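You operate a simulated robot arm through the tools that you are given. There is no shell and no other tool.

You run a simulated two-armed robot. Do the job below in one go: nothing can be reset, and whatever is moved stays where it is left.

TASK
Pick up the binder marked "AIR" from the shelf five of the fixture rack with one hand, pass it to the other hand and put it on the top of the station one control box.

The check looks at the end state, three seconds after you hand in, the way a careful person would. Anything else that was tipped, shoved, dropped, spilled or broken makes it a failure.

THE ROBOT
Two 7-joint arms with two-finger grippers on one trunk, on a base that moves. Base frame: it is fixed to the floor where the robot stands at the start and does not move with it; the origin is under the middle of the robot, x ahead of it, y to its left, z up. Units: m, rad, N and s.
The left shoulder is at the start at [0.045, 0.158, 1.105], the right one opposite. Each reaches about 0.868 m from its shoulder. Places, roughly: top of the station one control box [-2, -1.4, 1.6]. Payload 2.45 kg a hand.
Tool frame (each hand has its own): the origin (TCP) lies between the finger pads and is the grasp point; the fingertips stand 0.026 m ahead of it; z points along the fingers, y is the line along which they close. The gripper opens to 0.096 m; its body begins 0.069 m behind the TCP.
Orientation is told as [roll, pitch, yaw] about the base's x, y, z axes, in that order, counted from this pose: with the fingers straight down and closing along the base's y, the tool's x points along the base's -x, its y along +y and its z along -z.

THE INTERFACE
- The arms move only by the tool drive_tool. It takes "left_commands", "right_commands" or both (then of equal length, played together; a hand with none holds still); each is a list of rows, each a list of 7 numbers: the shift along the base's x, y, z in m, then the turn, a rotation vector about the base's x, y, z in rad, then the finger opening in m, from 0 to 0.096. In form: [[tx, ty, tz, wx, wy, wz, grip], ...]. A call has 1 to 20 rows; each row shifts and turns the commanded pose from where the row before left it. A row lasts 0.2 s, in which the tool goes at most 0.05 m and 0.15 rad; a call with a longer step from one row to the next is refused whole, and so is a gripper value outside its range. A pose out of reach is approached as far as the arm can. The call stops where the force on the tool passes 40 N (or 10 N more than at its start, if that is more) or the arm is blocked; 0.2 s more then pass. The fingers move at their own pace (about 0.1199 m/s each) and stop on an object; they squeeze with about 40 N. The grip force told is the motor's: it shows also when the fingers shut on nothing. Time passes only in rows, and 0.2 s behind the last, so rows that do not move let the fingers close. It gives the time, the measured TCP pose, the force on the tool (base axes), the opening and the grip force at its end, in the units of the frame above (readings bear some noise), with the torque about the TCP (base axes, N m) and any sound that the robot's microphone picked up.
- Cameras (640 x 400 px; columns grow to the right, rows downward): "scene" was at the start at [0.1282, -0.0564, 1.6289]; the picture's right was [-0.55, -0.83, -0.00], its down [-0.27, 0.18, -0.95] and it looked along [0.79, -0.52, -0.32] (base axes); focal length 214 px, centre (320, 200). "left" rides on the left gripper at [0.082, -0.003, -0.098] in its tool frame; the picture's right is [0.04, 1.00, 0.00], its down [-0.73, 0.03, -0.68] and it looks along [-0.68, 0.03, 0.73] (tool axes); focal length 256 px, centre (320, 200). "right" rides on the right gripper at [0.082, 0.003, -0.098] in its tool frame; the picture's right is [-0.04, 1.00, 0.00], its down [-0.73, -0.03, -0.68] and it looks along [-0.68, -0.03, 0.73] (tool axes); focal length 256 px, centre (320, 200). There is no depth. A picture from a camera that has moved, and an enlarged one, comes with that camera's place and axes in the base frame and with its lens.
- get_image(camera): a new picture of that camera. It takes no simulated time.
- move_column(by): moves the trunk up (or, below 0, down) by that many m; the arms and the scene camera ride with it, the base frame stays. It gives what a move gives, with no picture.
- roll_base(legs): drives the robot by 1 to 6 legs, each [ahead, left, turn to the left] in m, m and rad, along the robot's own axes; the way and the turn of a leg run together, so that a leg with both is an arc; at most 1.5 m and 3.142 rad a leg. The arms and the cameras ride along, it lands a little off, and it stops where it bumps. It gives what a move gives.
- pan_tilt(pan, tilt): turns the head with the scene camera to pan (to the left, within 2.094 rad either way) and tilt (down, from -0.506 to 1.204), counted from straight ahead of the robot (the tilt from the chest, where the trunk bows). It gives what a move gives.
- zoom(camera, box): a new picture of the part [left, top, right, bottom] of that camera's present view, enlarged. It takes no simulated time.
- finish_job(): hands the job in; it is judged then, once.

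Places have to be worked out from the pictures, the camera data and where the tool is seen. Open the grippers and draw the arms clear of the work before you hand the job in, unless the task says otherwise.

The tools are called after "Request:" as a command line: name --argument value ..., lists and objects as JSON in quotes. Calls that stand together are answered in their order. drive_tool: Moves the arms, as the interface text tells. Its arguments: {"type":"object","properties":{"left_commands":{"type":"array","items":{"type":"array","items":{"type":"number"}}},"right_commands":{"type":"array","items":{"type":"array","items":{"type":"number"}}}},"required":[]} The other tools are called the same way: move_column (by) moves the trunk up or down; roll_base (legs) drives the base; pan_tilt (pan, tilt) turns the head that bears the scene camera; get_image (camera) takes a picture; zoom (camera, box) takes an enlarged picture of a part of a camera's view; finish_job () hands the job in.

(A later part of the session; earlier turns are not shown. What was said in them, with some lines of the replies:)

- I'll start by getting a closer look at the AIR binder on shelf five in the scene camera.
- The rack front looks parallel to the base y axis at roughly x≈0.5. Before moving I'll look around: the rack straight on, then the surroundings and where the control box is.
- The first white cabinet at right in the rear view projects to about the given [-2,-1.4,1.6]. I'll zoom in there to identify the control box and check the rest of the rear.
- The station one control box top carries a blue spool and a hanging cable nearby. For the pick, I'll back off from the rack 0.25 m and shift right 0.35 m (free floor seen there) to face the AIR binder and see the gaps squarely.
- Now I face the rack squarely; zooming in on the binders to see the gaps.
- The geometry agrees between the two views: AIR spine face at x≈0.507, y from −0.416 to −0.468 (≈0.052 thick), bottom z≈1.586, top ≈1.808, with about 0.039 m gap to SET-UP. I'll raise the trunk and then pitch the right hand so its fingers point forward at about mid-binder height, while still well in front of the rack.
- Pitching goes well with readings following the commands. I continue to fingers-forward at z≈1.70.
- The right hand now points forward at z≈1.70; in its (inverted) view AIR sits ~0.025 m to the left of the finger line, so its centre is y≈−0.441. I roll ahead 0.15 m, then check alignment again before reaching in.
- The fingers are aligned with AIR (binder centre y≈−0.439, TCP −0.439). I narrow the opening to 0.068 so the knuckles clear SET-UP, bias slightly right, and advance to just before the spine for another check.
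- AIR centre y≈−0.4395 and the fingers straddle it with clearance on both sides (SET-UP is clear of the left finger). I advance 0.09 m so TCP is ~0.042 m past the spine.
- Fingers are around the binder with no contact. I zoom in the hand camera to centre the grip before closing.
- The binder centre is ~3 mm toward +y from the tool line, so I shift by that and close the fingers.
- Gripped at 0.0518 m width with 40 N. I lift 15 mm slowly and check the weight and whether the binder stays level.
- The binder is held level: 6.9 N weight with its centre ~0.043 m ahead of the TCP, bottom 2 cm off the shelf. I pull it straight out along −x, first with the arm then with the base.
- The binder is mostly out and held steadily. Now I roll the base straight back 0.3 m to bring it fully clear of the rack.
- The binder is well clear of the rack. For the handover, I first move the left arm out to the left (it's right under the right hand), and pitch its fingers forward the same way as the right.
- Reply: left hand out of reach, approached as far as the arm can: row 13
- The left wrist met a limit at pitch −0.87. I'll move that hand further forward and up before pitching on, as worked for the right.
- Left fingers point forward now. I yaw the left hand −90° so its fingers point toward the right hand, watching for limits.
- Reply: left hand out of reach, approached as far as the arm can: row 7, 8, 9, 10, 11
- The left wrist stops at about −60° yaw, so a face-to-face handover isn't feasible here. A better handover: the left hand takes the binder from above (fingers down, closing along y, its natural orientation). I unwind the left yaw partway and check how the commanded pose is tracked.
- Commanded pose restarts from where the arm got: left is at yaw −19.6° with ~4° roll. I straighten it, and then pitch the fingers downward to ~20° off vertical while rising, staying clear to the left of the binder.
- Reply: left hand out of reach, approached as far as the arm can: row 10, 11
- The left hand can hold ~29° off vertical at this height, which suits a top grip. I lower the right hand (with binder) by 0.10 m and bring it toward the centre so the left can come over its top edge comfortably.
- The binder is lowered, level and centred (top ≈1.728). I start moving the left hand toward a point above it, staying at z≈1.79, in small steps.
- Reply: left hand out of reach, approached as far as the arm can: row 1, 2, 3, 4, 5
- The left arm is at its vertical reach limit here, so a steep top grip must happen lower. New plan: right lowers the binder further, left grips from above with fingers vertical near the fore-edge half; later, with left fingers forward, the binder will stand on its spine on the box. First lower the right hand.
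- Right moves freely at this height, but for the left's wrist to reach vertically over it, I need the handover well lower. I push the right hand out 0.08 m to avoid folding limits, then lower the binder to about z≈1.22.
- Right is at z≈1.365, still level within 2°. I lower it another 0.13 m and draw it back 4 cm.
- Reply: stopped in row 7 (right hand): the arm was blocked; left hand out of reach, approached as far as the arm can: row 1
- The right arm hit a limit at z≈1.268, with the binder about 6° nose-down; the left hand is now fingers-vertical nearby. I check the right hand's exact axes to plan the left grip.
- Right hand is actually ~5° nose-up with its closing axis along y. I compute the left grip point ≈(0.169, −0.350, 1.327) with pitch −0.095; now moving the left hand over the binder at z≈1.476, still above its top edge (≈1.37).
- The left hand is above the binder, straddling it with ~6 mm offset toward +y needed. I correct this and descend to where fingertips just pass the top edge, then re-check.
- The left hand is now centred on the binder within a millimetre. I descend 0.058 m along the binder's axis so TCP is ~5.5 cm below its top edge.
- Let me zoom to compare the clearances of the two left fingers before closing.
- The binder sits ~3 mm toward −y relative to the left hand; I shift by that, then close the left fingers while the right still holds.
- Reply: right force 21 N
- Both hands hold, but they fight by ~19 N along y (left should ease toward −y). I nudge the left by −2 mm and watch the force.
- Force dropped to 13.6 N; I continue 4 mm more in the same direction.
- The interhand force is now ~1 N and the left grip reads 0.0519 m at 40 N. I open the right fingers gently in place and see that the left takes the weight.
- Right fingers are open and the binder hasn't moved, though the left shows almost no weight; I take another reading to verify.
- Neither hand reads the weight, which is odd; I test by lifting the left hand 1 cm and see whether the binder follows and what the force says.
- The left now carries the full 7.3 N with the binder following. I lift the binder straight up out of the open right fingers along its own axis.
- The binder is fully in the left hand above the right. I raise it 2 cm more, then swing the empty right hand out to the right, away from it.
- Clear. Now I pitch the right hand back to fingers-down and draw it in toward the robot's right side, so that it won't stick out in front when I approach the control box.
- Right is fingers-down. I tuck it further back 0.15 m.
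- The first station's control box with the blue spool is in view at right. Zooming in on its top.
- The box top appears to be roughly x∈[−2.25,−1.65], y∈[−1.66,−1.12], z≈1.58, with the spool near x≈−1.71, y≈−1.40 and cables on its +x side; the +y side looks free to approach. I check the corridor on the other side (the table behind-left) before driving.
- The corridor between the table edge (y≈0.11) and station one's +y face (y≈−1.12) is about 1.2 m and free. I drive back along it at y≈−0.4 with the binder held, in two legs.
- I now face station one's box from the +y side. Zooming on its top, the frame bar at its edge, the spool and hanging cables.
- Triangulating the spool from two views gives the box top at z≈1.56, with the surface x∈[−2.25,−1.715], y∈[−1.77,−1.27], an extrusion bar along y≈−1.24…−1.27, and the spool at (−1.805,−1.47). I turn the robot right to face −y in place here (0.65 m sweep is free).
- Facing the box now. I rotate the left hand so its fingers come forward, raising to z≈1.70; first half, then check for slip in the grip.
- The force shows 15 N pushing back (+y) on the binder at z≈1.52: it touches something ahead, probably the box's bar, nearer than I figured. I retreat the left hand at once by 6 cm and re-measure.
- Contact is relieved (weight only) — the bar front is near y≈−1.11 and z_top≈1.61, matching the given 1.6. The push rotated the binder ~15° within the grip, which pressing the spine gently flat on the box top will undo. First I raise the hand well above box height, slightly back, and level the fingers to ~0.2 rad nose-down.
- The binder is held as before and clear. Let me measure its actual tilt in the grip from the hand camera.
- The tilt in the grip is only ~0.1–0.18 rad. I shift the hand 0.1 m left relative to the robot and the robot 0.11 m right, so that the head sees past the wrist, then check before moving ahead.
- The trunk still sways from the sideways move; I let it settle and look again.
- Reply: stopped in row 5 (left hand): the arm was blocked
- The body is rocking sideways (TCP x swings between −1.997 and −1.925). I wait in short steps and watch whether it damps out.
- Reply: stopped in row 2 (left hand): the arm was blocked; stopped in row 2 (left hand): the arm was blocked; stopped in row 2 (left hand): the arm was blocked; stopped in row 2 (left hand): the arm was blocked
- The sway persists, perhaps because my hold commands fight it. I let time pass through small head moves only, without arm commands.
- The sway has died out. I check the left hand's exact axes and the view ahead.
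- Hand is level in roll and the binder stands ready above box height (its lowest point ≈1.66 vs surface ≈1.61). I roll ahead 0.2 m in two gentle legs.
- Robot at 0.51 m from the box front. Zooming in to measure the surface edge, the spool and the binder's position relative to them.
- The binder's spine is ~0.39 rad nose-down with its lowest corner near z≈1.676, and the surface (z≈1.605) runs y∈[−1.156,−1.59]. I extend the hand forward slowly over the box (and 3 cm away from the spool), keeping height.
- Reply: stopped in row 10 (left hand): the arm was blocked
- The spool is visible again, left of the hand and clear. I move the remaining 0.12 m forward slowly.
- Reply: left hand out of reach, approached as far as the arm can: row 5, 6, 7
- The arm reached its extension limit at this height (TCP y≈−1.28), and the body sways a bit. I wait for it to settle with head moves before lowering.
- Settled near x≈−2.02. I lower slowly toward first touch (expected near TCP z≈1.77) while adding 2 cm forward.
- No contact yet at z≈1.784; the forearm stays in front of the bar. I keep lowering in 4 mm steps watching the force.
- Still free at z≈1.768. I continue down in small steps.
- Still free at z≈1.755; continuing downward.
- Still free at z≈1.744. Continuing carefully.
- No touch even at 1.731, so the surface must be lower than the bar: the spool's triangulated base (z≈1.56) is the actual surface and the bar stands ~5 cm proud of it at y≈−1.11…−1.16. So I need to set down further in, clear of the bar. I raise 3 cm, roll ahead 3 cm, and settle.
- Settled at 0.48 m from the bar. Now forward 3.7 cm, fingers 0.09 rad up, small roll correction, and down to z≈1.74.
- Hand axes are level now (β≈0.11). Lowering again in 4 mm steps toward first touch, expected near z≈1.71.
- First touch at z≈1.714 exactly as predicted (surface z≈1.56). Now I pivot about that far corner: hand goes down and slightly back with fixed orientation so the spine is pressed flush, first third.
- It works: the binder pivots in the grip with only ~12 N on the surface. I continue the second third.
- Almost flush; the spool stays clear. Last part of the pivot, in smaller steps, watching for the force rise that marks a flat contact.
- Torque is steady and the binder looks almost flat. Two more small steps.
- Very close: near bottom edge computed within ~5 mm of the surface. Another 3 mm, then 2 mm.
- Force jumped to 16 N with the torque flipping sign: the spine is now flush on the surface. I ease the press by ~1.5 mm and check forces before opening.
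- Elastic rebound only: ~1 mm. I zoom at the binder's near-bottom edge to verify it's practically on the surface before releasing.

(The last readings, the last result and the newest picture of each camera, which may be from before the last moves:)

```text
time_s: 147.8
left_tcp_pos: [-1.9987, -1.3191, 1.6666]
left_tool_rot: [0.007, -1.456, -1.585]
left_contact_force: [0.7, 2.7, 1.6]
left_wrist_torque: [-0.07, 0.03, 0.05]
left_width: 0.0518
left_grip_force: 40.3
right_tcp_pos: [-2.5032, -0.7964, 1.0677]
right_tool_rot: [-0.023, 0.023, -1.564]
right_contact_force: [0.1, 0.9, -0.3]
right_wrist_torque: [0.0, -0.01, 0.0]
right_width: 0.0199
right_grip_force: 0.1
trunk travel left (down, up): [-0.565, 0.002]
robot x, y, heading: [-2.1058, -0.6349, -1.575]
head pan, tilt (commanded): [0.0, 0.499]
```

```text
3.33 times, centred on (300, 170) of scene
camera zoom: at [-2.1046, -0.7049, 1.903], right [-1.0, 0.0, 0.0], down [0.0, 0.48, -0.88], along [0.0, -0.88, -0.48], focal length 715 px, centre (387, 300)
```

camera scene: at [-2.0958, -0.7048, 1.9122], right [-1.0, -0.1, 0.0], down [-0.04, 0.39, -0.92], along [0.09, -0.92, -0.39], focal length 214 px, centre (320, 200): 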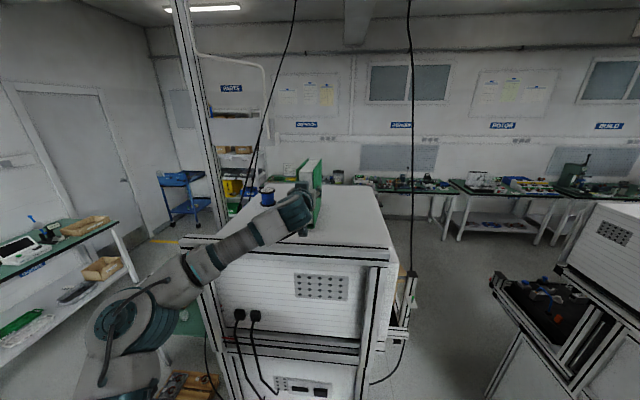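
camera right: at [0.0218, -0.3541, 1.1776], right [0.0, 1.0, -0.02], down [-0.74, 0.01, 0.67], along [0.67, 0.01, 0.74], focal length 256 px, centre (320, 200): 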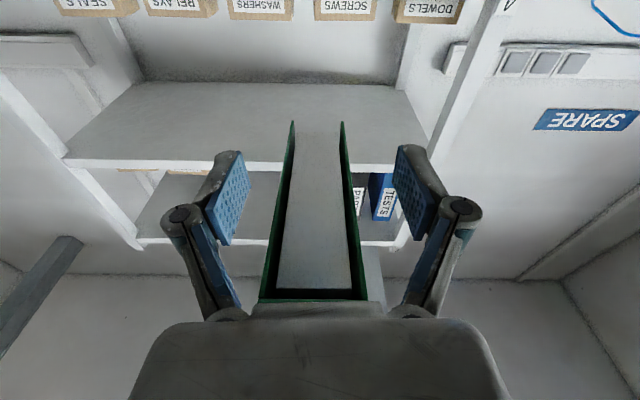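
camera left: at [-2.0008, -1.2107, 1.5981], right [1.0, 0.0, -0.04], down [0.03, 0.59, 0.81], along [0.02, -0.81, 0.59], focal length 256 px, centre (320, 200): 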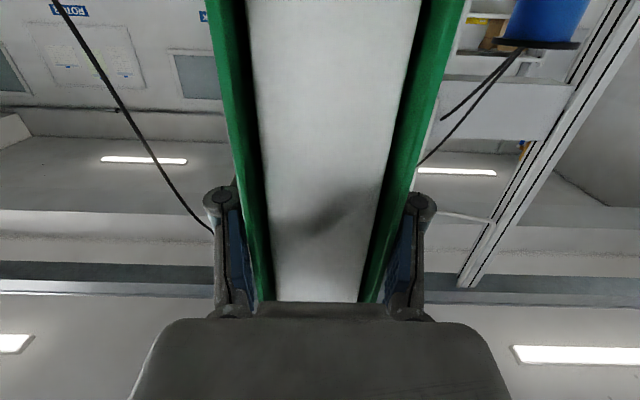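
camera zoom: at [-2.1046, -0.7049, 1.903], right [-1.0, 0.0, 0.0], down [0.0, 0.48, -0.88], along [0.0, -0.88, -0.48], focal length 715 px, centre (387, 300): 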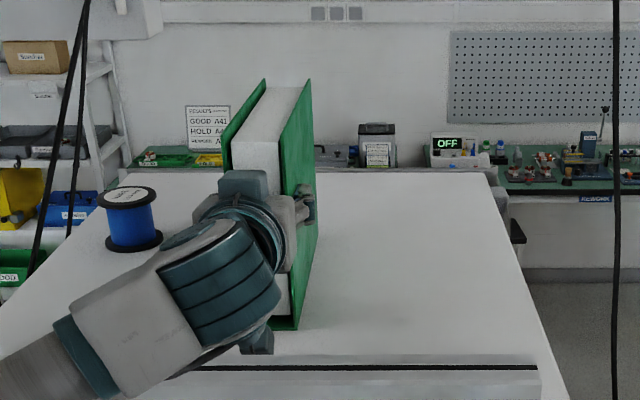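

The binder has settled flush (torque ≈0). I open the left fingers gradually in place.

Request:
drive_tool --left_commands '[[0, 0, 0, 0, 0, 0, 0.053], [0, 0, 0, 0, 0, 0, 0.056], [0, 0, 0, 0, 0, 0, 0.06], [0, 0, 0, 0, 0, 0, 0.066], [0, 0, 0, 0, 0, 0, 0.074], [0, 0, 0, 0, 0, 0, 0.08], [0, 0, 0, 0, 0, 0, 0.08]]'

Request:
get_image --camera "left"

Request:
zoom --camera "scene" --box '[220, 110, 380, 230]'

```text
time_s: 149.4
left_tcp_pos: [-1.9984, -1.3216, 1.6672]
left_tool_rot: [0.006, -1.458, -1.586]
left_contact_force: [-0.5, 0.0, -0.3]
left_wrist_torque: [0.02, -0.03, 0.01]
left_width: 0.08
left_grip_force: 0.1
right_tcp_pos: [-2.5026, -0.7978, 1.0675]
right_tool_rot: [-0.024, 0.025, -1.566]
right_contact_force: [0.5, 0.6, -0.1]
right_wrist_torque: [-0.01, 0.04, 0.02]
right_width: 0.0198
right_grip_force: 0.1
trunk travel left (down, up): [-0.565, 0.002]
robot x, y, heading: [-2.1039, -0.6319, -1.572]
head pan, tilt (commanded): [0.0, 0.499]
```

```text
taken
camera left: at [-2.0009, -1.2122, 1.5982], right [1.0, 0.0, -0.04], down [0.03, 0.59, 0.81], along [0.02, -0.81, 0.59], focal length 256 px, centre (320, 200)
```

left: 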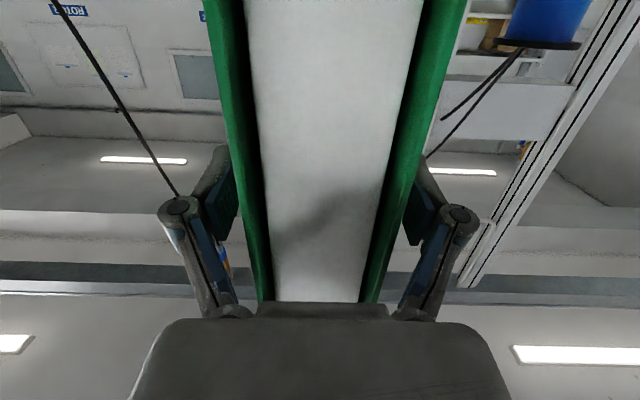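

```text
3.33 times, centred on (300, 170) of scene
camera zoom: at [-2.1052, -0.7076, 1.9029], right [-1.0, 0.0, 0.0], down [0.0, 0.48, -0.88], along [0.0, -0.88, -0.48], focal length 715 px, centre (387, 300)
```

zoom: 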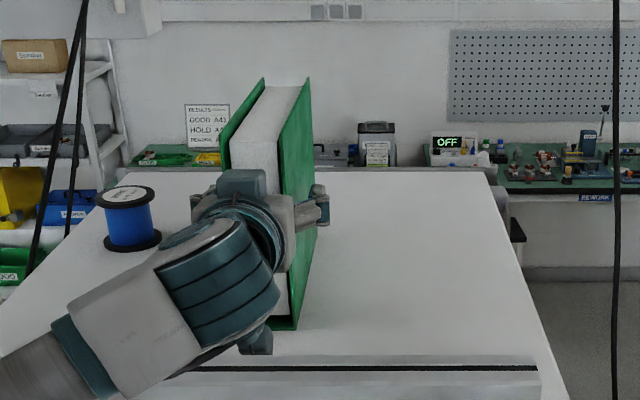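

The binder stands on its own, centred between the open fingers. I open a bit wider and lift the hand straight up, slowly, so its camera clears the bar before backing out.

Request:
drive_tool --left_commands '[[0, 0, 0, 0, 0, 0, 0.09], [0, 0, 0.004, 0, 0, 0, 0.09], [0, 0, 0.006, 0, 0, 0, 0.09], [0, 0, 0.008, 0, 0, 0, 0.09], [0, 0, 0.008, 0, 0, 0, 0.09], [0, 0, 0.006, 0, 0, 0, 0.09], [0, 0, 0.004, 0, 0, 0, 0.09], [0, 0, 0, 0, 0, 0, 0.09]]'

Request:
get_image --camera "left"

Request:
zoom --camera "scene" --box '[220, 110, 380, 230]'

```text
time_s: 151.2
left_tcp_pos: [-1.9979, -1.3199, 1.703]
left_tool_rot: [0.007, -1.458, -1.587]
left_contact_force: [-0.6, 0.2, 0.5]
left_wrist_torque: [0.0, 0.01, 0.01]
left_width: 0.0901
left_grip_force: 0.1
right_tcp_pos: [-2.5033, -0.7975, 1.0668]
right_tool_rot: [-0.022, 0.024, -1.565]
right_contact_force: [0.1, 0.2, -0.5]
right_wrist_torque: [0.0, 0.0, 0.02]
right_width: 0.02
right_grip_force: 0.0
trunk travel left (down, up): [-0.565, 0.002]
robot x, y, heading: [-2.1011, -0.6334, -1.574]
head pan, tilt (commanded): [0.0, 0.499]
```

```text
taken
camera left: at [-2.0009, -1.2119, 1.6339], right [1.0, 0.0, -0.04], down [0.03, 0.59, 0.81], along [0.02, -0.81, 0.59], focal length 256 px, centre (320, 200)
```

left: 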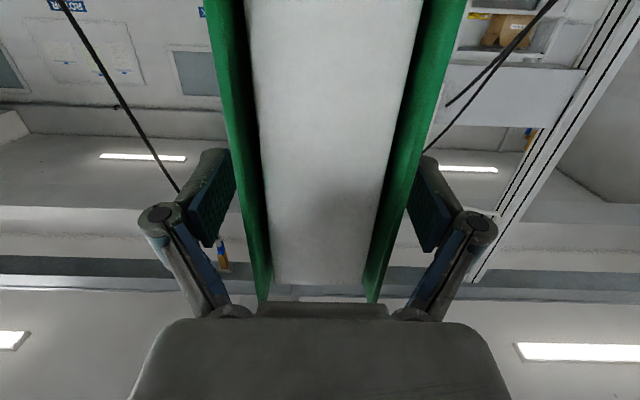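

```text
3.33 times, centred on (300, 170) of scene
camera zoom: at [-2.1052, -0.7074, 1.9029], right [-1.0, 0.0, 0.0], down [0.0, 0.48, -0.88], along [0.0, -0.88, -0.48], focal length 715 px, centre (387, 300)
```

zoom: 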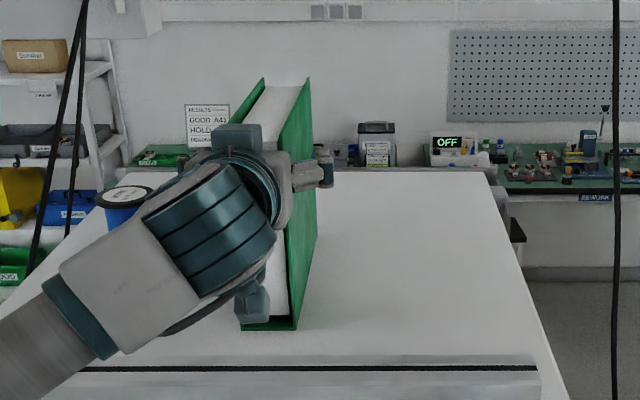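

The binder is undisturbed. I continue up another 5 cm.

Request:
drive_tool --left_commands '[[0, 0, 0.006, 0, 0, 0, 0.09], [0, 0, 0.01, 0, 0, 0, 0.09], [0, 0, 0.012, 0, 0, 0, 0.09], [0, 0, 0.012, 0, 0, 0, 0.09], [0, 0, 0.008, 0, 0, 0, 0.09], [0, 0, 0.004, 0, 0, 0, 0.09], [0, 0, 0, 0, 0, 0, 0.09]]'

Request:
get_image --camera "left"

Request:
zoom --camera "scene" --box '[220, 110, 380, 230]'

```text
time_s: 152.8
left_tcp_pos: [-1.9986, -1.3198, 1.7544]
left_tool_rot: [0.01, -1.457, -1.592]
left_contact_force: [-0.7, 0.1, -0.4]
left_wrist_torque: [0.02, -0.01, -0.01]
left_width: 0.0901
left_grip_force: 0.1
right_tcp_pos: [-2.5033, -0.7972, 1.0674]
right_tool_rot: [-0.022, 0.025, -1.567]
right_contact_force: [0.3, 0.2, -1.2]
right_wrist_torque: [0.01, 0.0, -0.03]
right_width: 0.0201
right_grip_force: 0.0
trunk travel left (down, up): [-0.565, 0.002]
robot x, y, heading: [-2.1058, -0.6332, -1.573]
head pan, tilt (commanded): [0.0, 0.499]
```

```text
taken
camera left: at [-2.0013, -1.2115, 1.6857], right [1.0, 0.0, -0.04], down [0.03, 0.59, 0.81], along [0.02, -0.81, 0.59], focal length 256 px, centre (320, 200)
```

left: 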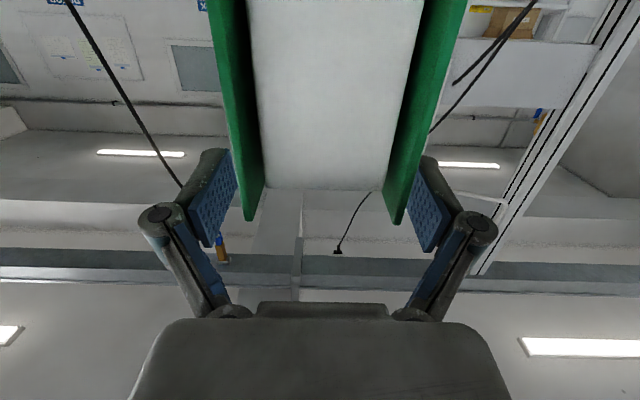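

```text
3.33 times, centred on (300, 170) of scene
camera zoom: at [-2.1055, -0.7074, 1.9029], right [-1.0, 0.0, 0.0], down [0.0, 0.48, -0.88], along [0.0, -0.88, -0.48], focal length 715 px, centre (387, 300)
```

zoom: 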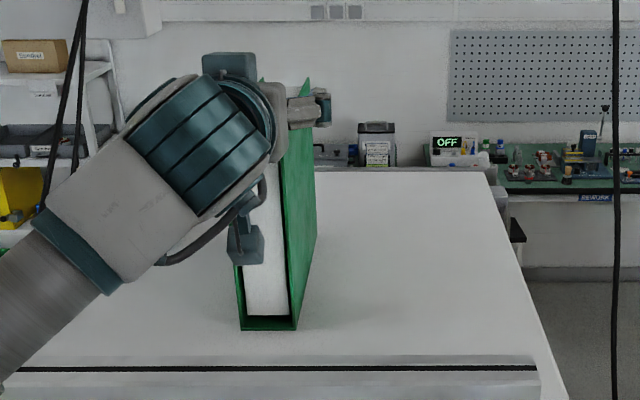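

The binder stands upright alone with spine down. I raise another 4 cm above it and then draw the hand back toward the robot.

Request:
drive_tool --left_commands '[[0, 0, 0.008, 0, 0, 0, 0.09], [0, 0, 0.012, 0, 0, 0, 0.09], [0, 0, 0.012, 0, 0, 0, 0.09], [0, 0.004, 0.006, 0, 0, 0, 0.09], [0, 0.012, 0, 0, 0, 0, 0.09], [0, 0.02, 0, 0, 0, 0, 0.09], [0, 0.025, 0, 0, 0, 0, 0.09], [0, 0.025, 0, 0, 0, 0, 0.09], [0, 0.025, 0, 0, 0, 0, 0.09], [0, 0.025, 0, 0, 0, 0, 0.09], [0, 0.02, 0, 0, 0, 0, 0.09], [0, 0.01, 0, 0, 0, 0, 0.09], [0, 0, 0, 0, 0, 0, 0.09]]'

Request:
get_image --camera "scene"

```text
time_s: 155.6
left_tcp_pos: [-1.9971, -1.1548, 1.7924]
left_tool_rot: [0.006, -1.457, -1.584]
left_contact_force: [0.4, -0.4, 0.2]
left_wrist_torque: [0.01, -0.03, 0.02]
left_width: 0.09
left_grip_force: 0.0
right_tcp_pos: [-2.5033, -0.7981, 1.067]
right_tool_rot: [-0.023, 0.023, -1.561]
right_contact_force: [0.0, 0.0, -0.6]
right_wrist_torque: [0.02, 0.0, -0.02]
right_width: 0.02
right_grip_force: 0.1
trunk travel left (down, up): [-0.565, 0.002]
robot x, y, heading: [-2.1017, -0.6336, -1.57]
head pan, tilt (commanded): [0.0, 0.499]
```

```text
taken
camera scene: at [-2.105, -0.7065, 1.9029], right [-1.0, 0.0, 0.0], down [0.0, 0.48, -0.88], along [0.0, -0.88, -0.48], focal length 214 px, centre (320, 200)
```

scene: 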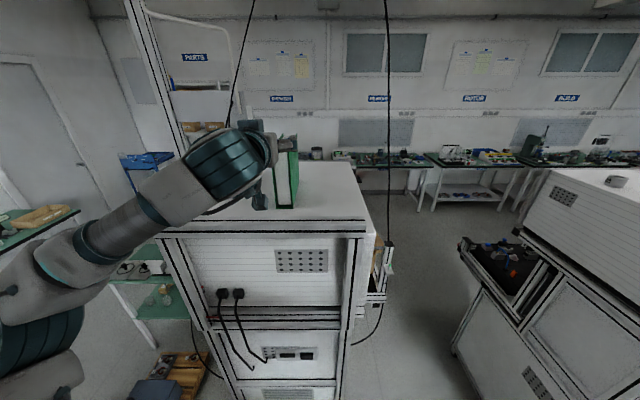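

Hand is clear of the binder and above the bar. I roll the base straight back 0.2 m.

Request:
roll_base --legs '[[-0.1, 0, 0], [-0.1, 0, 0]]'

Request:
get_image --camera "scene"

Request:
zoom --camera "scene" --box '[200, 120, 400, 245]'

```text
time_s: 157.5
left_tcp_pos: [-1.9989, -0.9693, 1.7873]
left_tool_rot: [0.011, -1.447, -1.59]
left_contact_force: [-1.3, -0.2, -0.9]
left_wrist_torque: [-0.03, 0.0, -0.02]
left_width: 0.0898
left_grip_force: 0.0
right_tcp_pos: [-2.5043, -0.6055, 1.0653]
right_tool_rot: [-0.022, 0.036, -1.569]
right_contact_force: [-1.0, -0.9, -0.5]
right_wrist_torque: [0.04, -0.1, 0.0]
right_width: 0.02
right_grip_force: 0.0
trunk travel left (down, up): [-0.565, 0.002]
robot x, y, heading: [-2.0983, -0.4296, -1.579]
head pan, tilt (commanded): [0.0, 0.499]
```

```text
taken
camera scene: at [-2.1059, -0.5257, 1.9019], right [-1.0, 0.0, 0.0], down [0.0, 0.49, -0.87], along [0.0, -0.87, -0.49], focal length 214 px, centre (320, 200)
```

scene: 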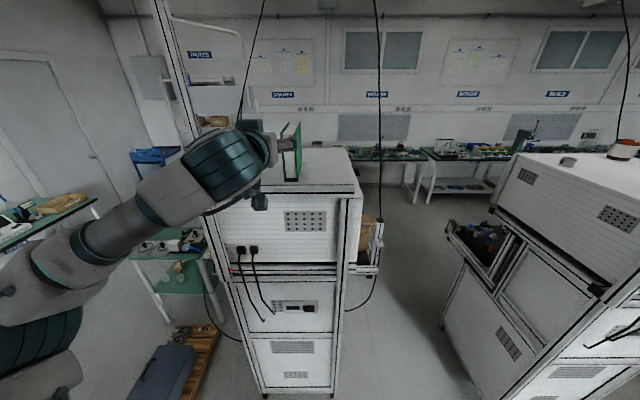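

```text
3.20 times, centred on (300, 182) of scene
camera zoom: at [-2.1059, -0.5257, 1.9019], right [-1.0, 0.0, 0.0], down [0.0, 0.49, -0.87], along [0.0, -0.87, -0.49], focal length 686 px, centre (384, 256)
```

zoom: 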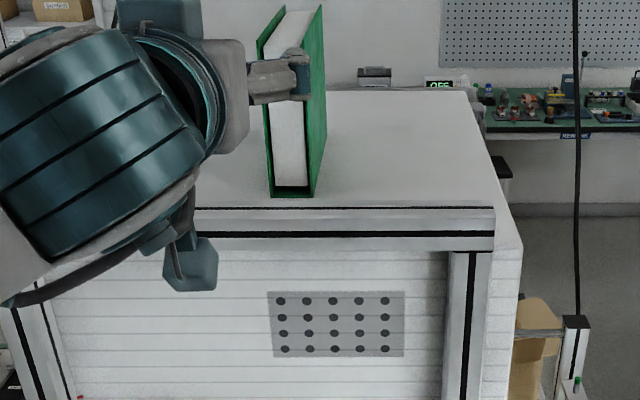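

The binder stays put. I move the left hand aside and back, to clear the work and view the end state including the spool.

Request:
drive_tool --left_commands '[[0.01, 0.01, 0, 0, 0, 0, 0.09], [0.02, 0.015, -0.005, 0, 0, 0, 0.09], [0.025, 0.015, -0.01, 0, 0, 0, 0.09], [0.025, 0.015, -0.01, 0, 0, 0, 0.09], [0.025, 0.015, -0.01, 0, 0, 0, 0.09], [0.025, 0.01, -0.01, 0, 0, 0, 0.09], [0.02, 0.005, -0.005, 0, 0, 0, 0.09], [0.01, 0, 0, 0, 0, 0, 0.09]]'

Request:
pan_tilt --pan 0.0 --tilt 0.4

Request:
get_image --camera "scene"

Request:
zoom --camera "scene" --box '[200, 120, 400, 245]'

```text
time_s: 159.3
left_tcp_pos: [-1.8335, -0.8635, 1.7432]
left_tool_rot: [-0.009, -1.459, -1.571]
left_contact_force: [0.1, 0.1, -0.2]
left_wrist_torque: [-0.03, -0.02, -0.01]
left_width: 0.0903
left_grip_force: 0.0
right_tcp_pos: [-2.5012, -0.594, 1.0679]
right_tool_rot: [-0.024, 0.024, -1.568]
right_contact_force: [-0.3, 0.9, 0.2]
right_wrist_torque: [-0.01, 0.01, -0.01]
right_width: 0.0197
right_grip_force: 0.0
trunk travel left (down, up): [-0.565, 0.002]
robot x, y, heading: [-2.103, -0.4293, -1.576]
head pan, tilt (commanded): [0.0, 0.499]
```

```text
time_s: 160.0
left_tcp_pos: [-1.8372, -0.864, 1.7441]
left_tool_rot: [-0.003, -1.458, -1.577]
left_contact_force: [-0.8, -0.6, -0.9]
left_wrist_torque: [-0.01, -0.01, -0.02]
left_width: 0.0903
left_grip_force: 0.1
right_tcp_pos: [-2.5042, -0.5931, 1.0676]
right_tool_rot: [-0.023, 0.025, -1.571]
right_contact_force: [0.4, 0.1, -0.7]
right_wrist_torque: [-0.01, -0.02, 0.01]
right_width: 0.02
right_grip_force: 0.1
trunk travel left (down, up): [-0.565, 0.002]
robot x, y, heading: [-2.101, -0.4297, -1.569]
head pan, tilt (commanded): [0.0, 0.4]
```

```text
taken
camera scene: at [-2.1026, -0.5056, 1.9121], right [-1.0, 0.0, 0.0], down [0.0, 0.39, -0.92], along [0.0, -0.92, -0.39], focal length 214 px, centre (320, 200)
```

scene: 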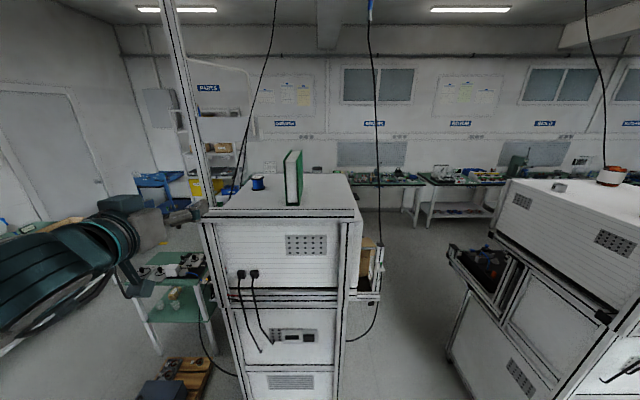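

```text
3.20 times, centred on (300, 182) of scene
camera zoom: at [-2.1026, -0.5056, 1.9121], right [-1.0, 0.0, 0.0], down [0.0, 0.39, -0.92], along [0.0, -0.92, -0.39], focal length 686 px, centre (384, 256)
```

zoom: 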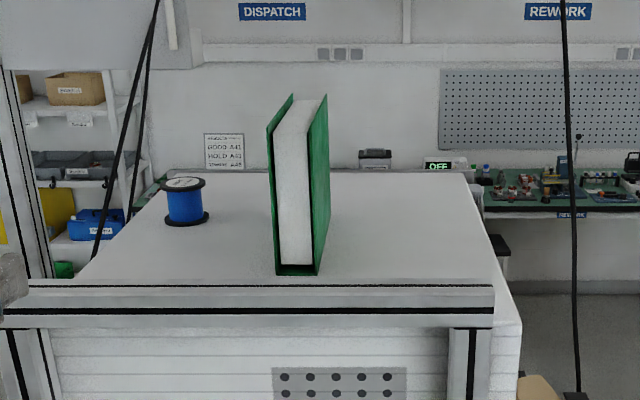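

The binder stands firmly on its spine on the control box top, spool and everything else undisturbed. I open the right gripper as well and take a final look before handing in.

Request:
drive_tool --right_commands '[[0, 0, 0, 0, 0, 0, 0.05], [0, 0, 0, 0, 0, 0, 0.09], [0, 0, 0, 0, 0, 0, 0.09], [0, 0, 0, 0, 0, 0, 0.09]]' --left_commands '[[0, 0.01, 0, 0, 0, 0, 0.09], [0, 0.015, 0, 0, 0, 0, 0.09], [0, 0.01, 0, 0, 0, 0, 0.09], [0, 0, 0, 0, 0, 0, 0.09]]'

Request:
zoom --camera "scene" --box '[200, 120, 400, 245]'

```text
time_s: 161.0
left_tcp_pos: [-1.8376, -0.8296, 1.7432]
left_tool_rot: [0.0, -1.458, -1.578]
left_contact_force: [-0.3, -0.9, -0.2]
left_wrist_torque: [-0.01, -0.01, 0.01]
left_width: 0.0903
left_grip_force: 0.1
right_tcp_pos: [-2.5031, -0.5951, 1.0699]
right_tool_rot: [-0.026, 0.024, -1.571]
right_contact_force: [-0.3, 0.2, -0.7]
right_wrist_torque: [0.02, 0.02, 0.01]
right_width: 0.0904
right_grip_force: 0.0
trunk travel left (down, up): [-0.565, 0.002]
robot x, y, heading: [-2.1025, -0.4299, -1.569]
head pan, tilt (commanded): [0.0, 0.4]
```

```text
3.20 times, centred on (300, 182) of scene
camera zoom: at [-2.1023, -0.5064, 1.9121], right [-1.0, 0.0, 0.0], down [0.0, 0.39, -0.92], along [0.0, -0.92, -0.39], focal length 686 px, centre (384, 256)
```

zoom: 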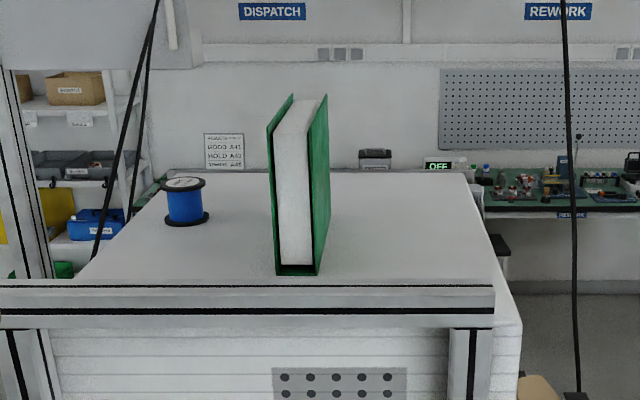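

The AIR binder rests steadily on the station one control box top, both grippers are open and the arms are clear. I hand in the job.

Request:
finish_job

```text
The job is handed in.
```

I moved the AIR binder from shelf five to the top of the station one control box and handed the job in. My right hand picked it up, passed it to my left, and the left hand set it down.

- **Final position:** the binder stands upright on its spine, not flat. It sits just behind the raised bar along the front edge of the box. It did not move after I let go or in the last check before I handed in.
- **Bump on the way:** while I was turning the binder in my left hand, its corner touched the front of the control box with about 15 N. I backed off straight away. The binder twisted a little in the grip, and I straightened it by pressing it gently onto the box top. I saw no sign that the box or anything on it had moved.
- **Surroundings:** the blue spool on the box was still in place at the last check. The other three binders were in place when I last saw the rack.
- **Robot:** both grippers are open and the arms are clear of the box.
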